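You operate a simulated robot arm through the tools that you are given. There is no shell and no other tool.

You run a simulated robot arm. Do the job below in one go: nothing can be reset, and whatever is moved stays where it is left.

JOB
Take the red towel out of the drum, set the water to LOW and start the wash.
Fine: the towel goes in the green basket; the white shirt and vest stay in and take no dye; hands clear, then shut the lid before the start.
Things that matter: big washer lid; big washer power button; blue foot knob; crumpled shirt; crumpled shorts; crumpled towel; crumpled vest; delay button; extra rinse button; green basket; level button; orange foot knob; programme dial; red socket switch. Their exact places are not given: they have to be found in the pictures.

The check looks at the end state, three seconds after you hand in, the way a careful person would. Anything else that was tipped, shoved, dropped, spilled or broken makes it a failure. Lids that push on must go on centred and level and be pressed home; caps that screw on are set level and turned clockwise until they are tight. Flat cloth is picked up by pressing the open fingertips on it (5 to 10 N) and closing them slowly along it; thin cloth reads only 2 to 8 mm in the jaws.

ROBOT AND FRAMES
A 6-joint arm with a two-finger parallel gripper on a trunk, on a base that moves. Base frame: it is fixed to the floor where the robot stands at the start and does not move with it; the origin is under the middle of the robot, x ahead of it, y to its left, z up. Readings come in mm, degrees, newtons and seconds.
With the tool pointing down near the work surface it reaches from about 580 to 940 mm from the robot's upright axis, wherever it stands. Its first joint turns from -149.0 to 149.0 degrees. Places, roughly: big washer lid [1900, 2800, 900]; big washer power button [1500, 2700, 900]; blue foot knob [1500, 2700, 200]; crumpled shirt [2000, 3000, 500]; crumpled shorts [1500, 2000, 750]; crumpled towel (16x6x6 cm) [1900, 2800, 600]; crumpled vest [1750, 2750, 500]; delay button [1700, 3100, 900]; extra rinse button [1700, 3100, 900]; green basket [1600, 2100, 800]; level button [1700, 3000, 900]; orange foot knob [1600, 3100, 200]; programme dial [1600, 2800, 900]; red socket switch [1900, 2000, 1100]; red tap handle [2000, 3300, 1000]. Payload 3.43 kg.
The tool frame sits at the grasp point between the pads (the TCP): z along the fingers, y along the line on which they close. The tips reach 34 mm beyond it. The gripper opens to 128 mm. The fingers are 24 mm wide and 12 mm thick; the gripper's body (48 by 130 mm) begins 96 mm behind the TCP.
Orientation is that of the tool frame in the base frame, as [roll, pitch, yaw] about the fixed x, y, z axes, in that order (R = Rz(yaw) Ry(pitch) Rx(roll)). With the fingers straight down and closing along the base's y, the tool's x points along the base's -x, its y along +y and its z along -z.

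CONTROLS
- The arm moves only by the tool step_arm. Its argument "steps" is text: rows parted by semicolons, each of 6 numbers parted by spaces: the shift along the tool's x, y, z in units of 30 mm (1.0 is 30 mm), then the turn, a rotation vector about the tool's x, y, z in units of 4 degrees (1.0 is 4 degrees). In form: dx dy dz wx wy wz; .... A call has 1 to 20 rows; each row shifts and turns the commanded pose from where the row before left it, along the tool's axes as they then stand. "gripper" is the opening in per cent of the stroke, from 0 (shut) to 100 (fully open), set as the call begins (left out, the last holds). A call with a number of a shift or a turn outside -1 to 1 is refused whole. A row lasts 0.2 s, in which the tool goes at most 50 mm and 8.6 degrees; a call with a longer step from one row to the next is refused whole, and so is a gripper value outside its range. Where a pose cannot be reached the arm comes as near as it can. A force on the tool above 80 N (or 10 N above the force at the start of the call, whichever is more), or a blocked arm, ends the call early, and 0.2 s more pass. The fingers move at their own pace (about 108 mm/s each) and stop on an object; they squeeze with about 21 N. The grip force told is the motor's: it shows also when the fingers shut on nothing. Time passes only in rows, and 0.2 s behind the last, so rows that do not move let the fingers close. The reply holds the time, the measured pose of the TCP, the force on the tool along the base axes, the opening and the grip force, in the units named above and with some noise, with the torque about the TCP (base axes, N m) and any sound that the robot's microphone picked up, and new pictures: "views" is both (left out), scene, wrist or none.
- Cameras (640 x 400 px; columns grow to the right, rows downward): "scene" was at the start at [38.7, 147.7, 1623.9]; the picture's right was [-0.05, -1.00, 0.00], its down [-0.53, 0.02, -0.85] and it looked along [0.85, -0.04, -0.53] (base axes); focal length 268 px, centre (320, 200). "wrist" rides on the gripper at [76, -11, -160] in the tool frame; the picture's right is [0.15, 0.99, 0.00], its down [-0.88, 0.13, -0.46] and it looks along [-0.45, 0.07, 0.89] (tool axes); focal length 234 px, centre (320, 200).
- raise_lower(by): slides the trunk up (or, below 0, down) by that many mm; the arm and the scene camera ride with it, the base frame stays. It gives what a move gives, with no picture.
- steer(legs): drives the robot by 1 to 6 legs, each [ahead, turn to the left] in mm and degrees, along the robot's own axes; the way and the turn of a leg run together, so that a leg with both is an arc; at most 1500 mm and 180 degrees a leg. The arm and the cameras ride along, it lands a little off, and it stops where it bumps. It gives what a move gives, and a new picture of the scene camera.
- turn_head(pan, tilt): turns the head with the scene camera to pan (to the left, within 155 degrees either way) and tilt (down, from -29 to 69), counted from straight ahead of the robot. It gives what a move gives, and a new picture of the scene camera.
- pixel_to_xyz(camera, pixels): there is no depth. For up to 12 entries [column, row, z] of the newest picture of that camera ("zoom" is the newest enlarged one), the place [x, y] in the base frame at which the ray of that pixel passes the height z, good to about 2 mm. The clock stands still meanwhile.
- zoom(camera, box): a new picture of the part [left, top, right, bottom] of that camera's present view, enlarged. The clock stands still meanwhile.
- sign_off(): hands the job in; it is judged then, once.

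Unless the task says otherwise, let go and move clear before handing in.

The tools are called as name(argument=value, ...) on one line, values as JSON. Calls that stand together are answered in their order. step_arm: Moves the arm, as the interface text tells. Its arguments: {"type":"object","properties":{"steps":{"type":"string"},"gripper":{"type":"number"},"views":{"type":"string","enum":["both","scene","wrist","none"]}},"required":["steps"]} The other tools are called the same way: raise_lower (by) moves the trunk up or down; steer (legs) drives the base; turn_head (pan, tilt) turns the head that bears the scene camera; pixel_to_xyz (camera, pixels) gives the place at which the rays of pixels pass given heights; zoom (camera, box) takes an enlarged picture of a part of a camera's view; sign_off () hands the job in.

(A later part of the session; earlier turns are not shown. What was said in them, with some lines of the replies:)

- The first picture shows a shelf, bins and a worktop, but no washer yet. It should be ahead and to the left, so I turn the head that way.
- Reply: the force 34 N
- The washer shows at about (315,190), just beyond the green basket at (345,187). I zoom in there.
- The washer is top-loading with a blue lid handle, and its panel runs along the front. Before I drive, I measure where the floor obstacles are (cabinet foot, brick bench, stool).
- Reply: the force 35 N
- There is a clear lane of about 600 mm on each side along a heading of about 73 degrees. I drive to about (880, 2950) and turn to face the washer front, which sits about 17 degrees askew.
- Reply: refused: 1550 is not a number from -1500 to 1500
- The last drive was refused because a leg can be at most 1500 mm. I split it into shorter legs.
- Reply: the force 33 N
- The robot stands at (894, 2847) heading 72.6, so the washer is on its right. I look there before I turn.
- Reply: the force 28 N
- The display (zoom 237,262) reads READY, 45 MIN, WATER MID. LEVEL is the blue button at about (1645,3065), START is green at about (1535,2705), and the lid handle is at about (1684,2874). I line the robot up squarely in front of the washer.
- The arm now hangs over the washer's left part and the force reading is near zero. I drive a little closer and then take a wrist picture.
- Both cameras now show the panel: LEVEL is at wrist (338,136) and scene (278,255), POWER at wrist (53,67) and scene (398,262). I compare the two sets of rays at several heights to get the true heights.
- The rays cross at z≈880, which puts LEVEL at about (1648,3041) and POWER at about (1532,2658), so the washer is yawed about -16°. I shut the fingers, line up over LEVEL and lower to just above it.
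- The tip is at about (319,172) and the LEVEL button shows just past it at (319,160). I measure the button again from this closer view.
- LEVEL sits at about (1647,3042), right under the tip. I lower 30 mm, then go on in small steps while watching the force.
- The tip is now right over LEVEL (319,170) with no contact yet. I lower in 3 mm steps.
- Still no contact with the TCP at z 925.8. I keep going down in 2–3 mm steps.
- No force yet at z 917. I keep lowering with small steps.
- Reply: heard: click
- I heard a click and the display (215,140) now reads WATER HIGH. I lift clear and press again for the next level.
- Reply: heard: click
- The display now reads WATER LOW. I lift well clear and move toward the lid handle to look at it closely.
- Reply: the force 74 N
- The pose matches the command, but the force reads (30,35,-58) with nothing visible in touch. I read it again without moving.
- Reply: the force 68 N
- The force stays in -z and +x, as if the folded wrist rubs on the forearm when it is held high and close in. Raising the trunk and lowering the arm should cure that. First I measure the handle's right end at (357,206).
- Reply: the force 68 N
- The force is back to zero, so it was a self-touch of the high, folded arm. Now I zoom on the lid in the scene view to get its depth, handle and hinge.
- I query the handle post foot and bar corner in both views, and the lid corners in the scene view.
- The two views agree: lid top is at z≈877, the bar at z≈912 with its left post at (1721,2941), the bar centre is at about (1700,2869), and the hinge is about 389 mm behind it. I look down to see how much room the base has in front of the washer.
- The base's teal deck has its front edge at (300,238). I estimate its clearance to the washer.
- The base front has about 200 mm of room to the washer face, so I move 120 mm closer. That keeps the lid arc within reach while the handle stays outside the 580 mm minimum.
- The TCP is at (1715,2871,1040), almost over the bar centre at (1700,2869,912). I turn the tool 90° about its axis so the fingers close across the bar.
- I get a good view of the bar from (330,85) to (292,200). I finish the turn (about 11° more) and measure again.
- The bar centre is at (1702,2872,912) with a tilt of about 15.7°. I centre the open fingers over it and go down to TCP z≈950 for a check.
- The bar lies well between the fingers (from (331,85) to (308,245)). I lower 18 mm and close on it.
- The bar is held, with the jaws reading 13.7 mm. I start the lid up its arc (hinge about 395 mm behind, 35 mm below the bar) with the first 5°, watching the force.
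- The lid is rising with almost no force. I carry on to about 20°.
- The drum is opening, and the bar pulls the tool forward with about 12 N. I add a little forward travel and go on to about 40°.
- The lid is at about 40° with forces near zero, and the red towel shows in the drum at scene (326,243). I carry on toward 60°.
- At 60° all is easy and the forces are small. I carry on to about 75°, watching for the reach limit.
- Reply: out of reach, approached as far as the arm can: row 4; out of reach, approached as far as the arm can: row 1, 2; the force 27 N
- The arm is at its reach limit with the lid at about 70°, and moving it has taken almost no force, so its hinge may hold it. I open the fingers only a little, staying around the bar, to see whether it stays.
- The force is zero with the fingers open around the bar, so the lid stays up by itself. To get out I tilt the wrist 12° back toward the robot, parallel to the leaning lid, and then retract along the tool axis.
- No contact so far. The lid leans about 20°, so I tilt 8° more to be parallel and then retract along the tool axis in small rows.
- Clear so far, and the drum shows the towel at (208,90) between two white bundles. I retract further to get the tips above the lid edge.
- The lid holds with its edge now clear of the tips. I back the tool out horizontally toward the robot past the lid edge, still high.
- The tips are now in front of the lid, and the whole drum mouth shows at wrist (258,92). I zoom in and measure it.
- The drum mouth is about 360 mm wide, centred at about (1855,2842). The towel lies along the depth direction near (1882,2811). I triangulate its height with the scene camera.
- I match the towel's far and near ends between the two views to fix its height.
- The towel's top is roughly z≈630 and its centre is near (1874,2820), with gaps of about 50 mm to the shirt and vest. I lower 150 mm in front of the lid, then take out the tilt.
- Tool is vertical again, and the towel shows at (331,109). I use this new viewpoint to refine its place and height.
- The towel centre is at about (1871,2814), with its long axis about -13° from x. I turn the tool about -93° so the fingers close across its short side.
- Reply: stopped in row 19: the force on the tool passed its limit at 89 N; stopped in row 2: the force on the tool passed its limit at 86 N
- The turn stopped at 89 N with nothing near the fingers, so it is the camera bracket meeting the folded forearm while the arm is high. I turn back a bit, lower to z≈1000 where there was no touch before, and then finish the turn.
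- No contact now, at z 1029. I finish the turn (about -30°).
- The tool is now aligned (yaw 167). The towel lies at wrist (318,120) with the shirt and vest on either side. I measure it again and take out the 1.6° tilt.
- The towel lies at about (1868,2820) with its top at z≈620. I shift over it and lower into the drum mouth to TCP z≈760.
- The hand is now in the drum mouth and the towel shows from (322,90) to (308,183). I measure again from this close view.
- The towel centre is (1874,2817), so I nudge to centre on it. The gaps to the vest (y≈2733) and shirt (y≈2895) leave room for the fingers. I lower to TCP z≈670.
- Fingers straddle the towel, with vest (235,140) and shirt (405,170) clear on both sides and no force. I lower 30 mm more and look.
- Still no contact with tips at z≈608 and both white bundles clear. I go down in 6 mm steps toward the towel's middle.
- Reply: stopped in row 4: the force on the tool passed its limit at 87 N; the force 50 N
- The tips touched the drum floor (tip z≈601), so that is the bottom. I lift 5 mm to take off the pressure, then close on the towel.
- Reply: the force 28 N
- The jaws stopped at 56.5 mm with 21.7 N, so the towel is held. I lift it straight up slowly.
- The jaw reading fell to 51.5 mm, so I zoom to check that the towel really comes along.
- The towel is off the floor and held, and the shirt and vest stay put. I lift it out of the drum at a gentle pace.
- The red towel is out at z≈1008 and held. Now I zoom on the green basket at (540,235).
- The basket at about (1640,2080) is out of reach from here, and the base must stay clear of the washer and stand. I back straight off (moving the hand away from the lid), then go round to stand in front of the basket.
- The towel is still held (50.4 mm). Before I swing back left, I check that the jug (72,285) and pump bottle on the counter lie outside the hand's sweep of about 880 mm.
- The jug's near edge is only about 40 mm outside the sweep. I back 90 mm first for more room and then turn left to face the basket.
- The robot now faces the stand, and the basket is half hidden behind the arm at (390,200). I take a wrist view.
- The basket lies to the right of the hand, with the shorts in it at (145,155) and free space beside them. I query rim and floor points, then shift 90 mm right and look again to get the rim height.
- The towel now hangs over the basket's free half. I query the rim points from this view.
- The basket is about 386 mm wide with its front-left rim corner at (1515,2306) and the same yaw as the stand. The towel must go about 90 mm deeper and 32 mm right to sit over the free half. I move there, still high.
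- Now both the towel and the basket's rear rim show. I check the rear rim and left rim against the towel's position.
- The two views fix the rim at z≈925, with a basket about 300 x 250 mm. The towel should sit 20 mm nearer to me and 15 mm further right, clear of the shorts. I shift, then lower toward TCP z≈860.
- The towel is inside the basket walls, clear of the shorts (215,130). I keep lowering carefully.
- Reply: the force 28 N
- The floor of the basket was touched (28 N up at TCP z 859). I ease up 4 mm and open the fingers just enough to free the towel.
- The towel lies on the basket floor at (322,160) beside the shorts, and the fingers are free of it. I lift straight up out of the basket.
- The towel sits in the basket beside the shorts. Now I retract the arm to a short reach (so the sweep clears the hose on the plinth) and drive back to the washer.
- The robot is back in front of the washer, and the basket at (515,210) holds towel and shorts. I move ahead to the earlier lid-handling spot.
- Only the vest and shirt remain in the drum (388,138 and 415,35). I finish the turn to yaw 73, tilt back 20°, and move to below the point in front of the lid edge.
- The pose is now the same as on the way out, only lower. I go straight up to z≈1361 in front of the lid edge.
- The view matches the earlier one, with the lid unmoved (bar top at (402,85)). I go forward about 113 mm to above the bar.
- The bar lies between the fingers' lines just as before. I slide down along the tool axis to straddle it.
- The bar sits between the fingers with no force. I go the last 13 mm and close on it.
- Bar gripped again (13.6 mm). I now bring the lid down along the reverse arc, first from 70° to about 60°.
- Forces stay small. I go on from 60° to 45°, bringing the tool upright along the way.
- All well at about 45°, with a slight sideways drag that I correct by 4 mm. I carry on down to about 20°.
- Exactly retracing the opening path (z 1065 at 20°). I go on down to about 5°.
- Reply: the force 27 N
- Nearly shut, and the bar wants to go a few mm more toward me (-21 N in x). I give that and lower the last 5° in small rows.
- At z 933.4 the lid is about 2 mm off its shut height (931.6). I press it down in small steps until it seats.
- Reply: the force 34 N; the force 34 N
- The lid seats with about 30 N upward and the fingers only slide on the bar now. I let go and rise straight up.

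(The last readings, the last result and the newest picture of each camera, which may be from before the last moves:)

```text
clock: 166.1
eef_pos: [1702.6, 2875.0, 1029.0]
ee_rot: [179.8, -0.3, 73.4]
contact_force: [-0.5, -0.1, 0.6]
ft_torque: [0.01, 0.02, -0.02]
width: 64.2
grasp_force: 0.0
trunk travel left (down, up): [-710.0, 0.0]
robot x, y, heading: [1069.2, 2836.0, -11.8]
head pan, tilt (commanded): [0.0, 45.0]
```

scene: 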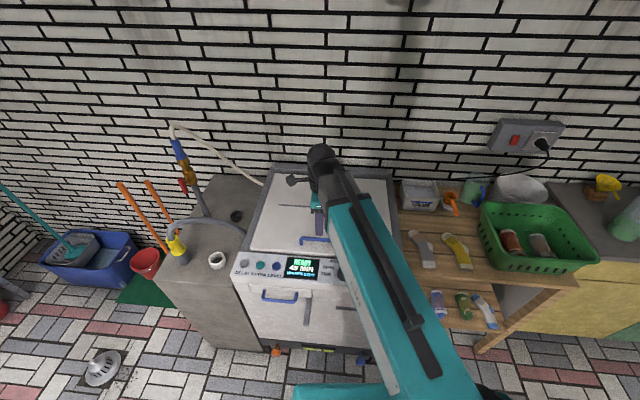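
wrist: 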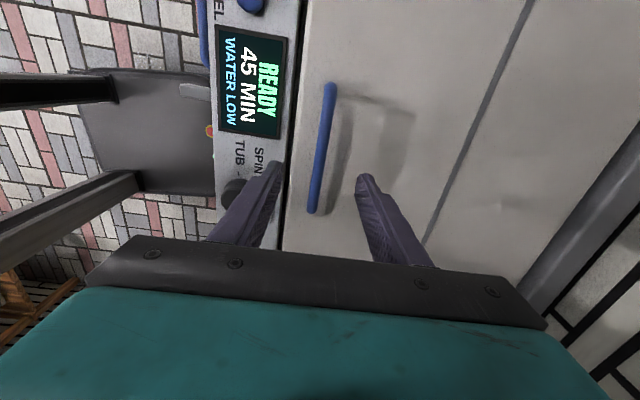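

The lid lies flat and shut, and the hand is clear. START is now too close to reach, so I back off 130 mm and shut the fingers.

steer(legs=[[-130, 0]])

step_arm(steps="-1 0 0 0 0 0; -1 0 0 0 0 0; -1 0 0 0 0 0; -1 0 0 0 0 0; -1 0 0 0 0 0; 0 0 0 0 0 0", gripper=0, views="both")

```text
clock: 167.5
eef_pos: [1573.8, 2902.5, 1028.5]
ee_rot: [179.8, -0.3, 73.3]
contact_force: [-0.7, -0.2, 0.4]
ft_torque: [-0.01, -0.02, 0.01]
width: 64.0
grasp_force: 0.1
trunk travel left (down, up): [-710.0, 0.0]
robot x, y, heading: [944.4, 2861.0, -12.0]
head pan, tilt (commanded): [0.0, 45.0]
```

scene: 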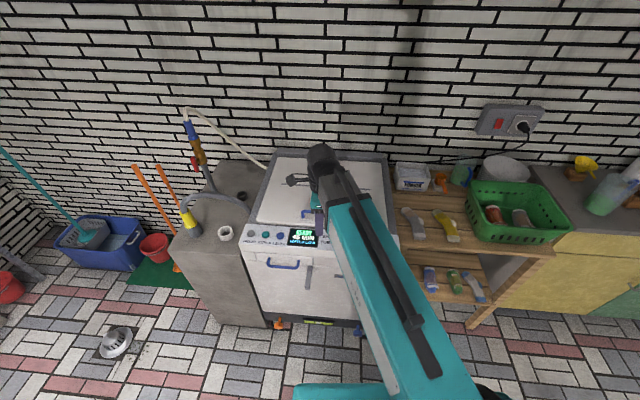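

```text
clock: 168.9
eef_pos: [1532.0, 2758.2, 1026.8]
ee_rot: [179.8, -0.2, 73.3]
contact_force: [0.2, -0.9, -0.3]
ft_torque: [0.0, 0.0, 0.03]
width: 0.0
grasp_force: 20.5
trunk travel left (down, up): [-710.0, 0.0]
robot x, y, heading: [941.2, 2866.0, -11.8]
head pan, tilt (commanded): [0.0, 45.0]
```

scene: 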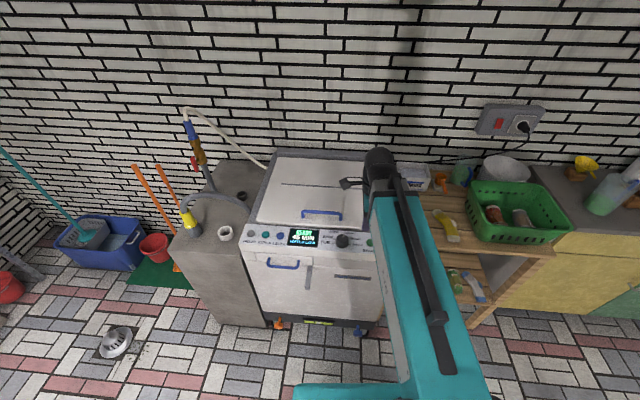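
wrist: 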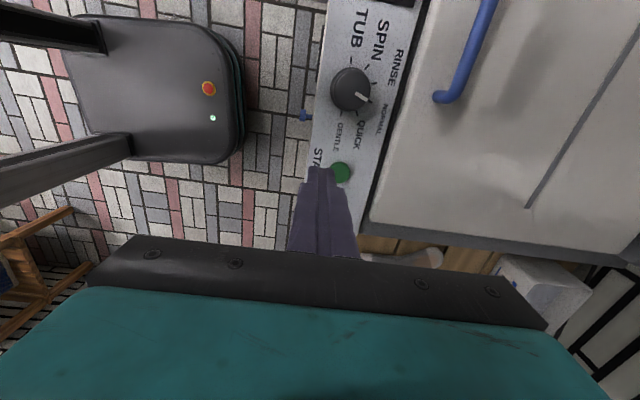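

START shows at wrist (341,172), just beside the fingertips. I measure it at the button height of z≈882.

pixel_to_xyz(camera="wrist", pixels=[[341, 172, 880], [341, 172, 885], [350, 90, 890]])

zoom(camera="wrist", box=[260, 40, 440, 220])

zoom(camera="scene", box=[230, 140, 410, 260])

```text
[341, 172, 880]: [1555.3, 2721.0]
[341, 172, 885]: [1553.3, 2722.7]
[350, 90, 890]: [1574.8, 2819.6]
```

```text
2.22 times, centred on (350, 130) of wrist
```

zoom: 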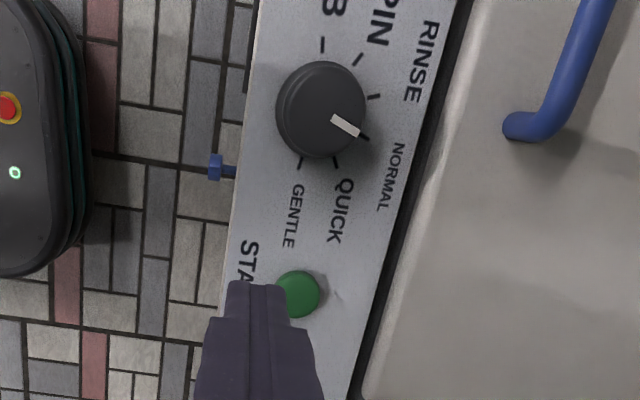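

```text
3.33 times, centred on (320, 200) of scene
```

zoom: 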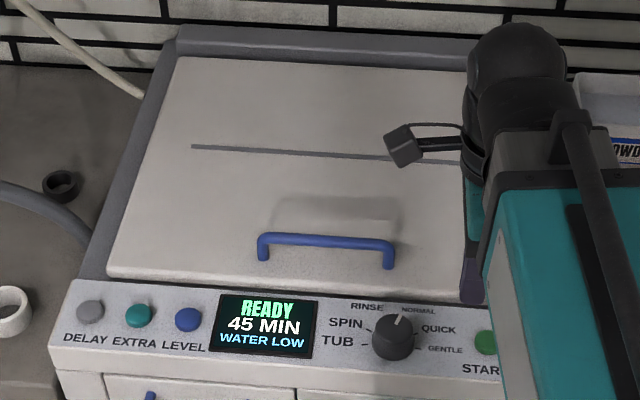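

Dial at NORMAL, WATER LOW, lid flat: all is right. START is at (1554,2722), so I move over it and lower to TCP z≈945.

step_arm(steps="-0.5 0.52 0 0 0 0; -0.45 0.53 0 0 0 0; 0 0 0.9 0 0 0; 0 0 0.9 0 0 0; 0 0 0.9 0 0 0; 0 0 0 0 0 0", views="both")

zoom(camera="wrist", box=[230, 90, 410, 230])

```text
clock: 170.3
eef_pos: [1554.1, 2723.0, 946.9]
ee_rot: [179.8, -0.3, 73.2]
contact_force: [0.3, -0.3, -0.3]
ft_torque: [0.01, 0.02, 0.0]
width: 0.0
grasp_force: 21.0
trunk travel left (down, up): [-710.0, 0.0]
robot x, y, heading: [944.7, 2858.3, -12.1]
head pan, tilt (commanded): [0.0, 45.0]
```

scene: 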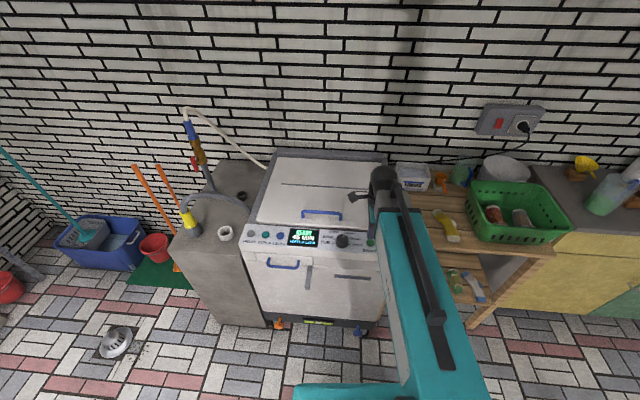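
wrist: 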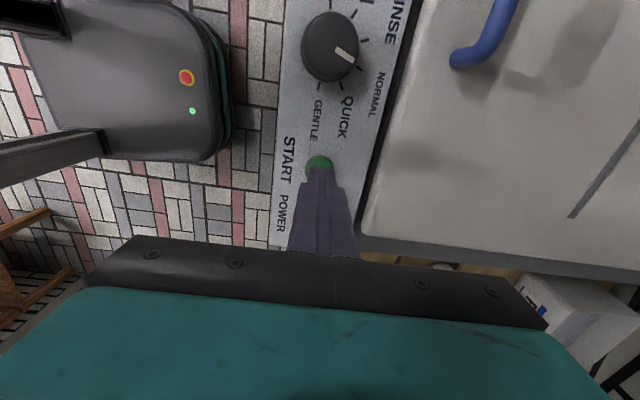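

```text
2.86 times, centred on (320, 160) of wrist
```

zoom: 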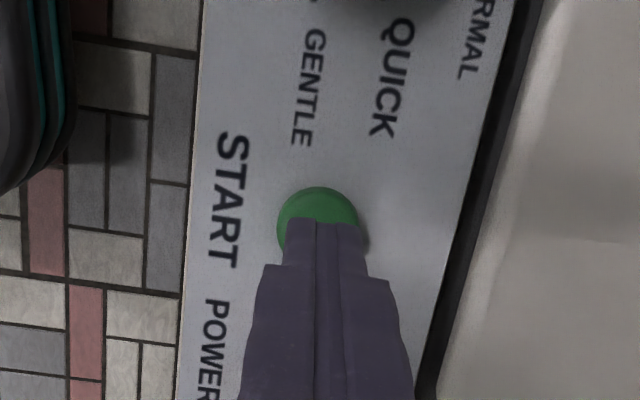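

The tip is centred on the green START button. I lower and press in small steps as with LEVEL (click came at TCP z≈913).

step_arm(steps="0 0 0.4 0 0 0; 0 0 0.4 0 0 0; 0 0 0.1 0 0 0; 0 0 0 0 0 0", views="none")

step_arm(steps="0 0 0.1 0 0 0; 0 0 0.07 0 0 0; 0 0 0 0 0 0", views="both")

```text
clock: 171.3
eef_pos: [1554.3, 2723.3, 920.1]
ee_rot: [179.7, -0.2, 73.3]
contact_force: [-0.2, 0.1, -0.2]
ft_torque: [0.02, -0.01, 0.02]
width: 0.2
grasp_force: 20.9
trunk travel left (down, up): [-710.0, 0.0]
robot x, y, heading: [944.7, 2862.5, -12.0]
head pan, tilt (commanded): [0.0, 45.0]
```

```text
clock: 172.1
eef_pos: [1553.9, 2723.0, 913.9]
ee_rot: [179.8, -0.3, 73.4]
contact_force: [0.4, 1.2, 1.6]
ft_torque: [-0.01, -0.02, -0.01]
width: 0.0
grasp_force: 20.9
trunk travel left (down, up): [-710.0, 0.0]
robot x, y, heading: [946.0, 2864.1, -11.6]
head pan, tilt (commanded): [0.0, 45.0]
```

scene: 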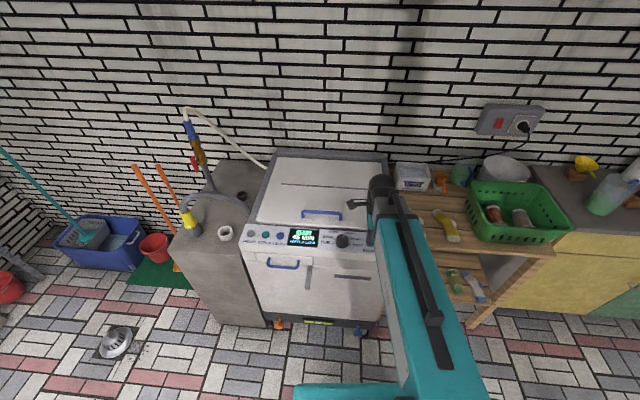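
wrist: 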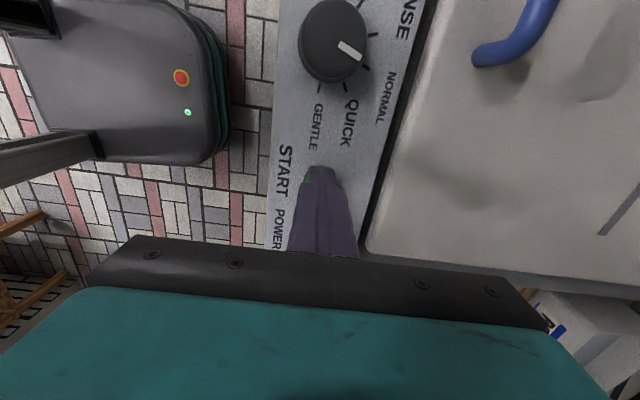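

Light contact (1.6 N) at z 913.9 and no click yet. I press 2 mm more.

step_arm(steps="0 0 0.07 0 0 0; 0 0 0 0 0 0", views="scene")

zoom(camera="scene", box=[230, 180, 410, 280])

```text
clock: 172.7
eef_pos: [1555.3, 2723.3, 911.4]
ee_rot: [179.8, -0.3, 73.3]
contact_force: [-0.4, 1.2, 3.0]
ft_torque: [0.05, 0.03, 0.01]
width: 0.0
grasp_force: 20.7
trunk travel left (down, up): [-710.0, 0.0]
robot x, y, heading: [943.7, 2861.4, -11.9]
head pan, tilt (commanded): [0.0, 45.0]
heard: click
```

scene: 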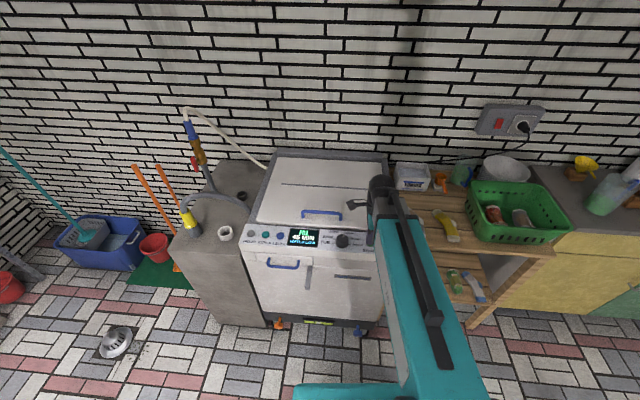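

```text
3.56 times, centred on (320, 230) of scene
```

zoom: 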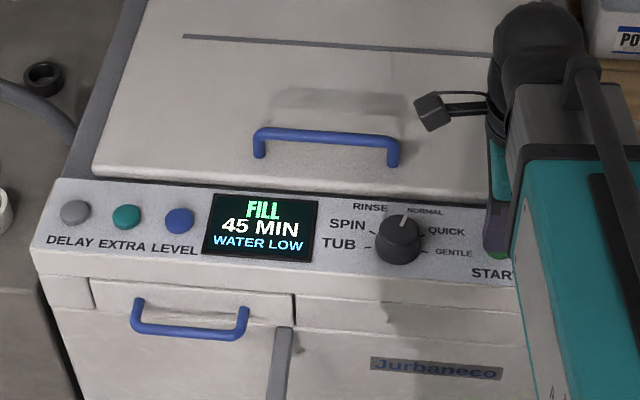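

A click sounded and the display reads FILL, 45 MIN, WATER LOW: the wash has started. I lift clear of the panel and wait a few seconds to see that it keeps running.

step_arm(steps="0 0 -0.3 0 0 0; 0 0 -0.8 0 0 0; 0 0 -1 0 0 0; 0 0 -1 0 0 0; 0 0 -0.7 0 0 0; 0 0 0 0 0 0; 0 0 0 0 0 0; 0 0 0 0 0 0; 0 0 0 0 0 0; 0 0 0 0 0 0", views="none")

steer(legs=[[-250, 0]])

zoom(camera="scene", box=[160, 110, 460, 300])

```text
clock: 174.9
eef_pos: [1553.2, 2721.6, 1027.0]
ee_rot: [179.8, -0.3, 73.3]
contact_force: [-0.5, -0.2, 0.6]
ft_torque: [0.0, -0.02, 0.02]
width: 0.0
grasp_force: 20.5
trunk travel left (down, up): [-710.0, 0.0]
robot x, y, heading: [940.0, 2861.9, -12.0]
head pan, tilt (commanded): [0.0, 45.0]
```

```text
clock: 176.9
eef_pos: [1299.0, 2774.4, 1027.2]
ee_rot: [179.8, -0.4, 73.1]
contact_force: [-0.3, -0.2, -0.2]
ft_torque: [-0.02, -0.03, 0.02]
width: 0.0
grasp_force: 20.7
trunk travel left (down, up): [-710.0, 0.0]
robot x, y, heading: [688.2, 2915.6, -12.0]
head pan, tilt (commanded): [0.0, 45.0]
```

scene: 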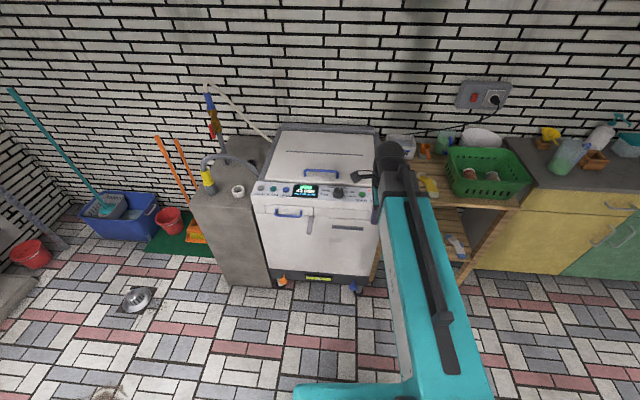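

```text
2.11 times, centred on (310, 205) of scene
```

zoom: 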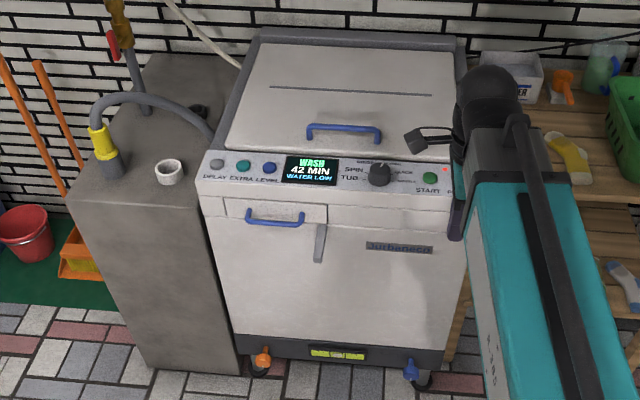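

The display now reads WASH, 42 MIN, WATER LOW, so it runs. I take a last close look at the washer foot and at the basket before handing in.

zoom(camera="scene", box=[240, 180, 390, 300])

zoom(camera="scene", box=[370, 120, 570, 290])

```text
3.33 times, centred on (315, 240) of scene
```

zoom: 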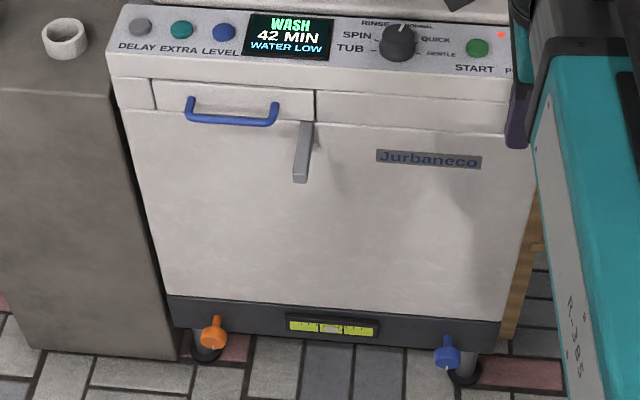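

```text
2.35 times, centred on (470, 205) of scene
```

zoom: 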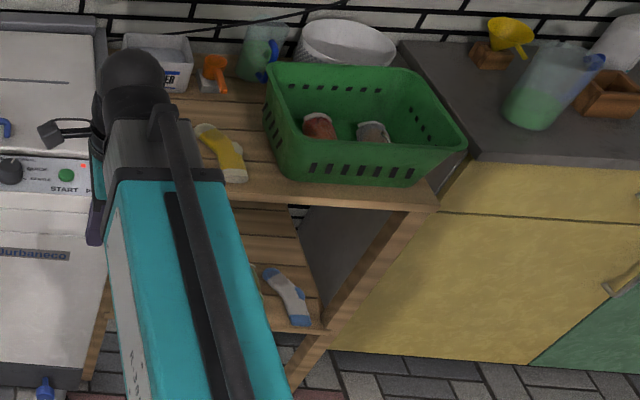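

The bubble at the foot is centred, the wash shows WASH with WATER LOW, the lid is shut, the towel is in the green basket beside the shorts, and the hand is well clear. I hand in.

sign_off()

```text
The job is handed in.
```

The wash is running with the water on LOW. At the last look the display read WASH, 42 MIN, WATER LOW.

- **Towel:** the red towel came out of the drum and now lies in the green basket beside the shorts.
- **Whites:** the shirt and vest stayed in the drum.
- **Lid:** I shut and pressed it down before pressing START.
- **Settings:** LEVEL needed two presses to go from MID through HIGH to LOW. I left the dial at NORMAL and did not press delay, extra rinse or power.
- **Surroundings:** nothing else looked moved or tipped, and the arm is backed well clear.

While I lined up over the drum, the arm's camera bracket pressed on its own forearm twice and stopped the move. When I went for the towel, the fingertips pressed the drum floor with about 87 N before I eased off. Neither left any visible mark.
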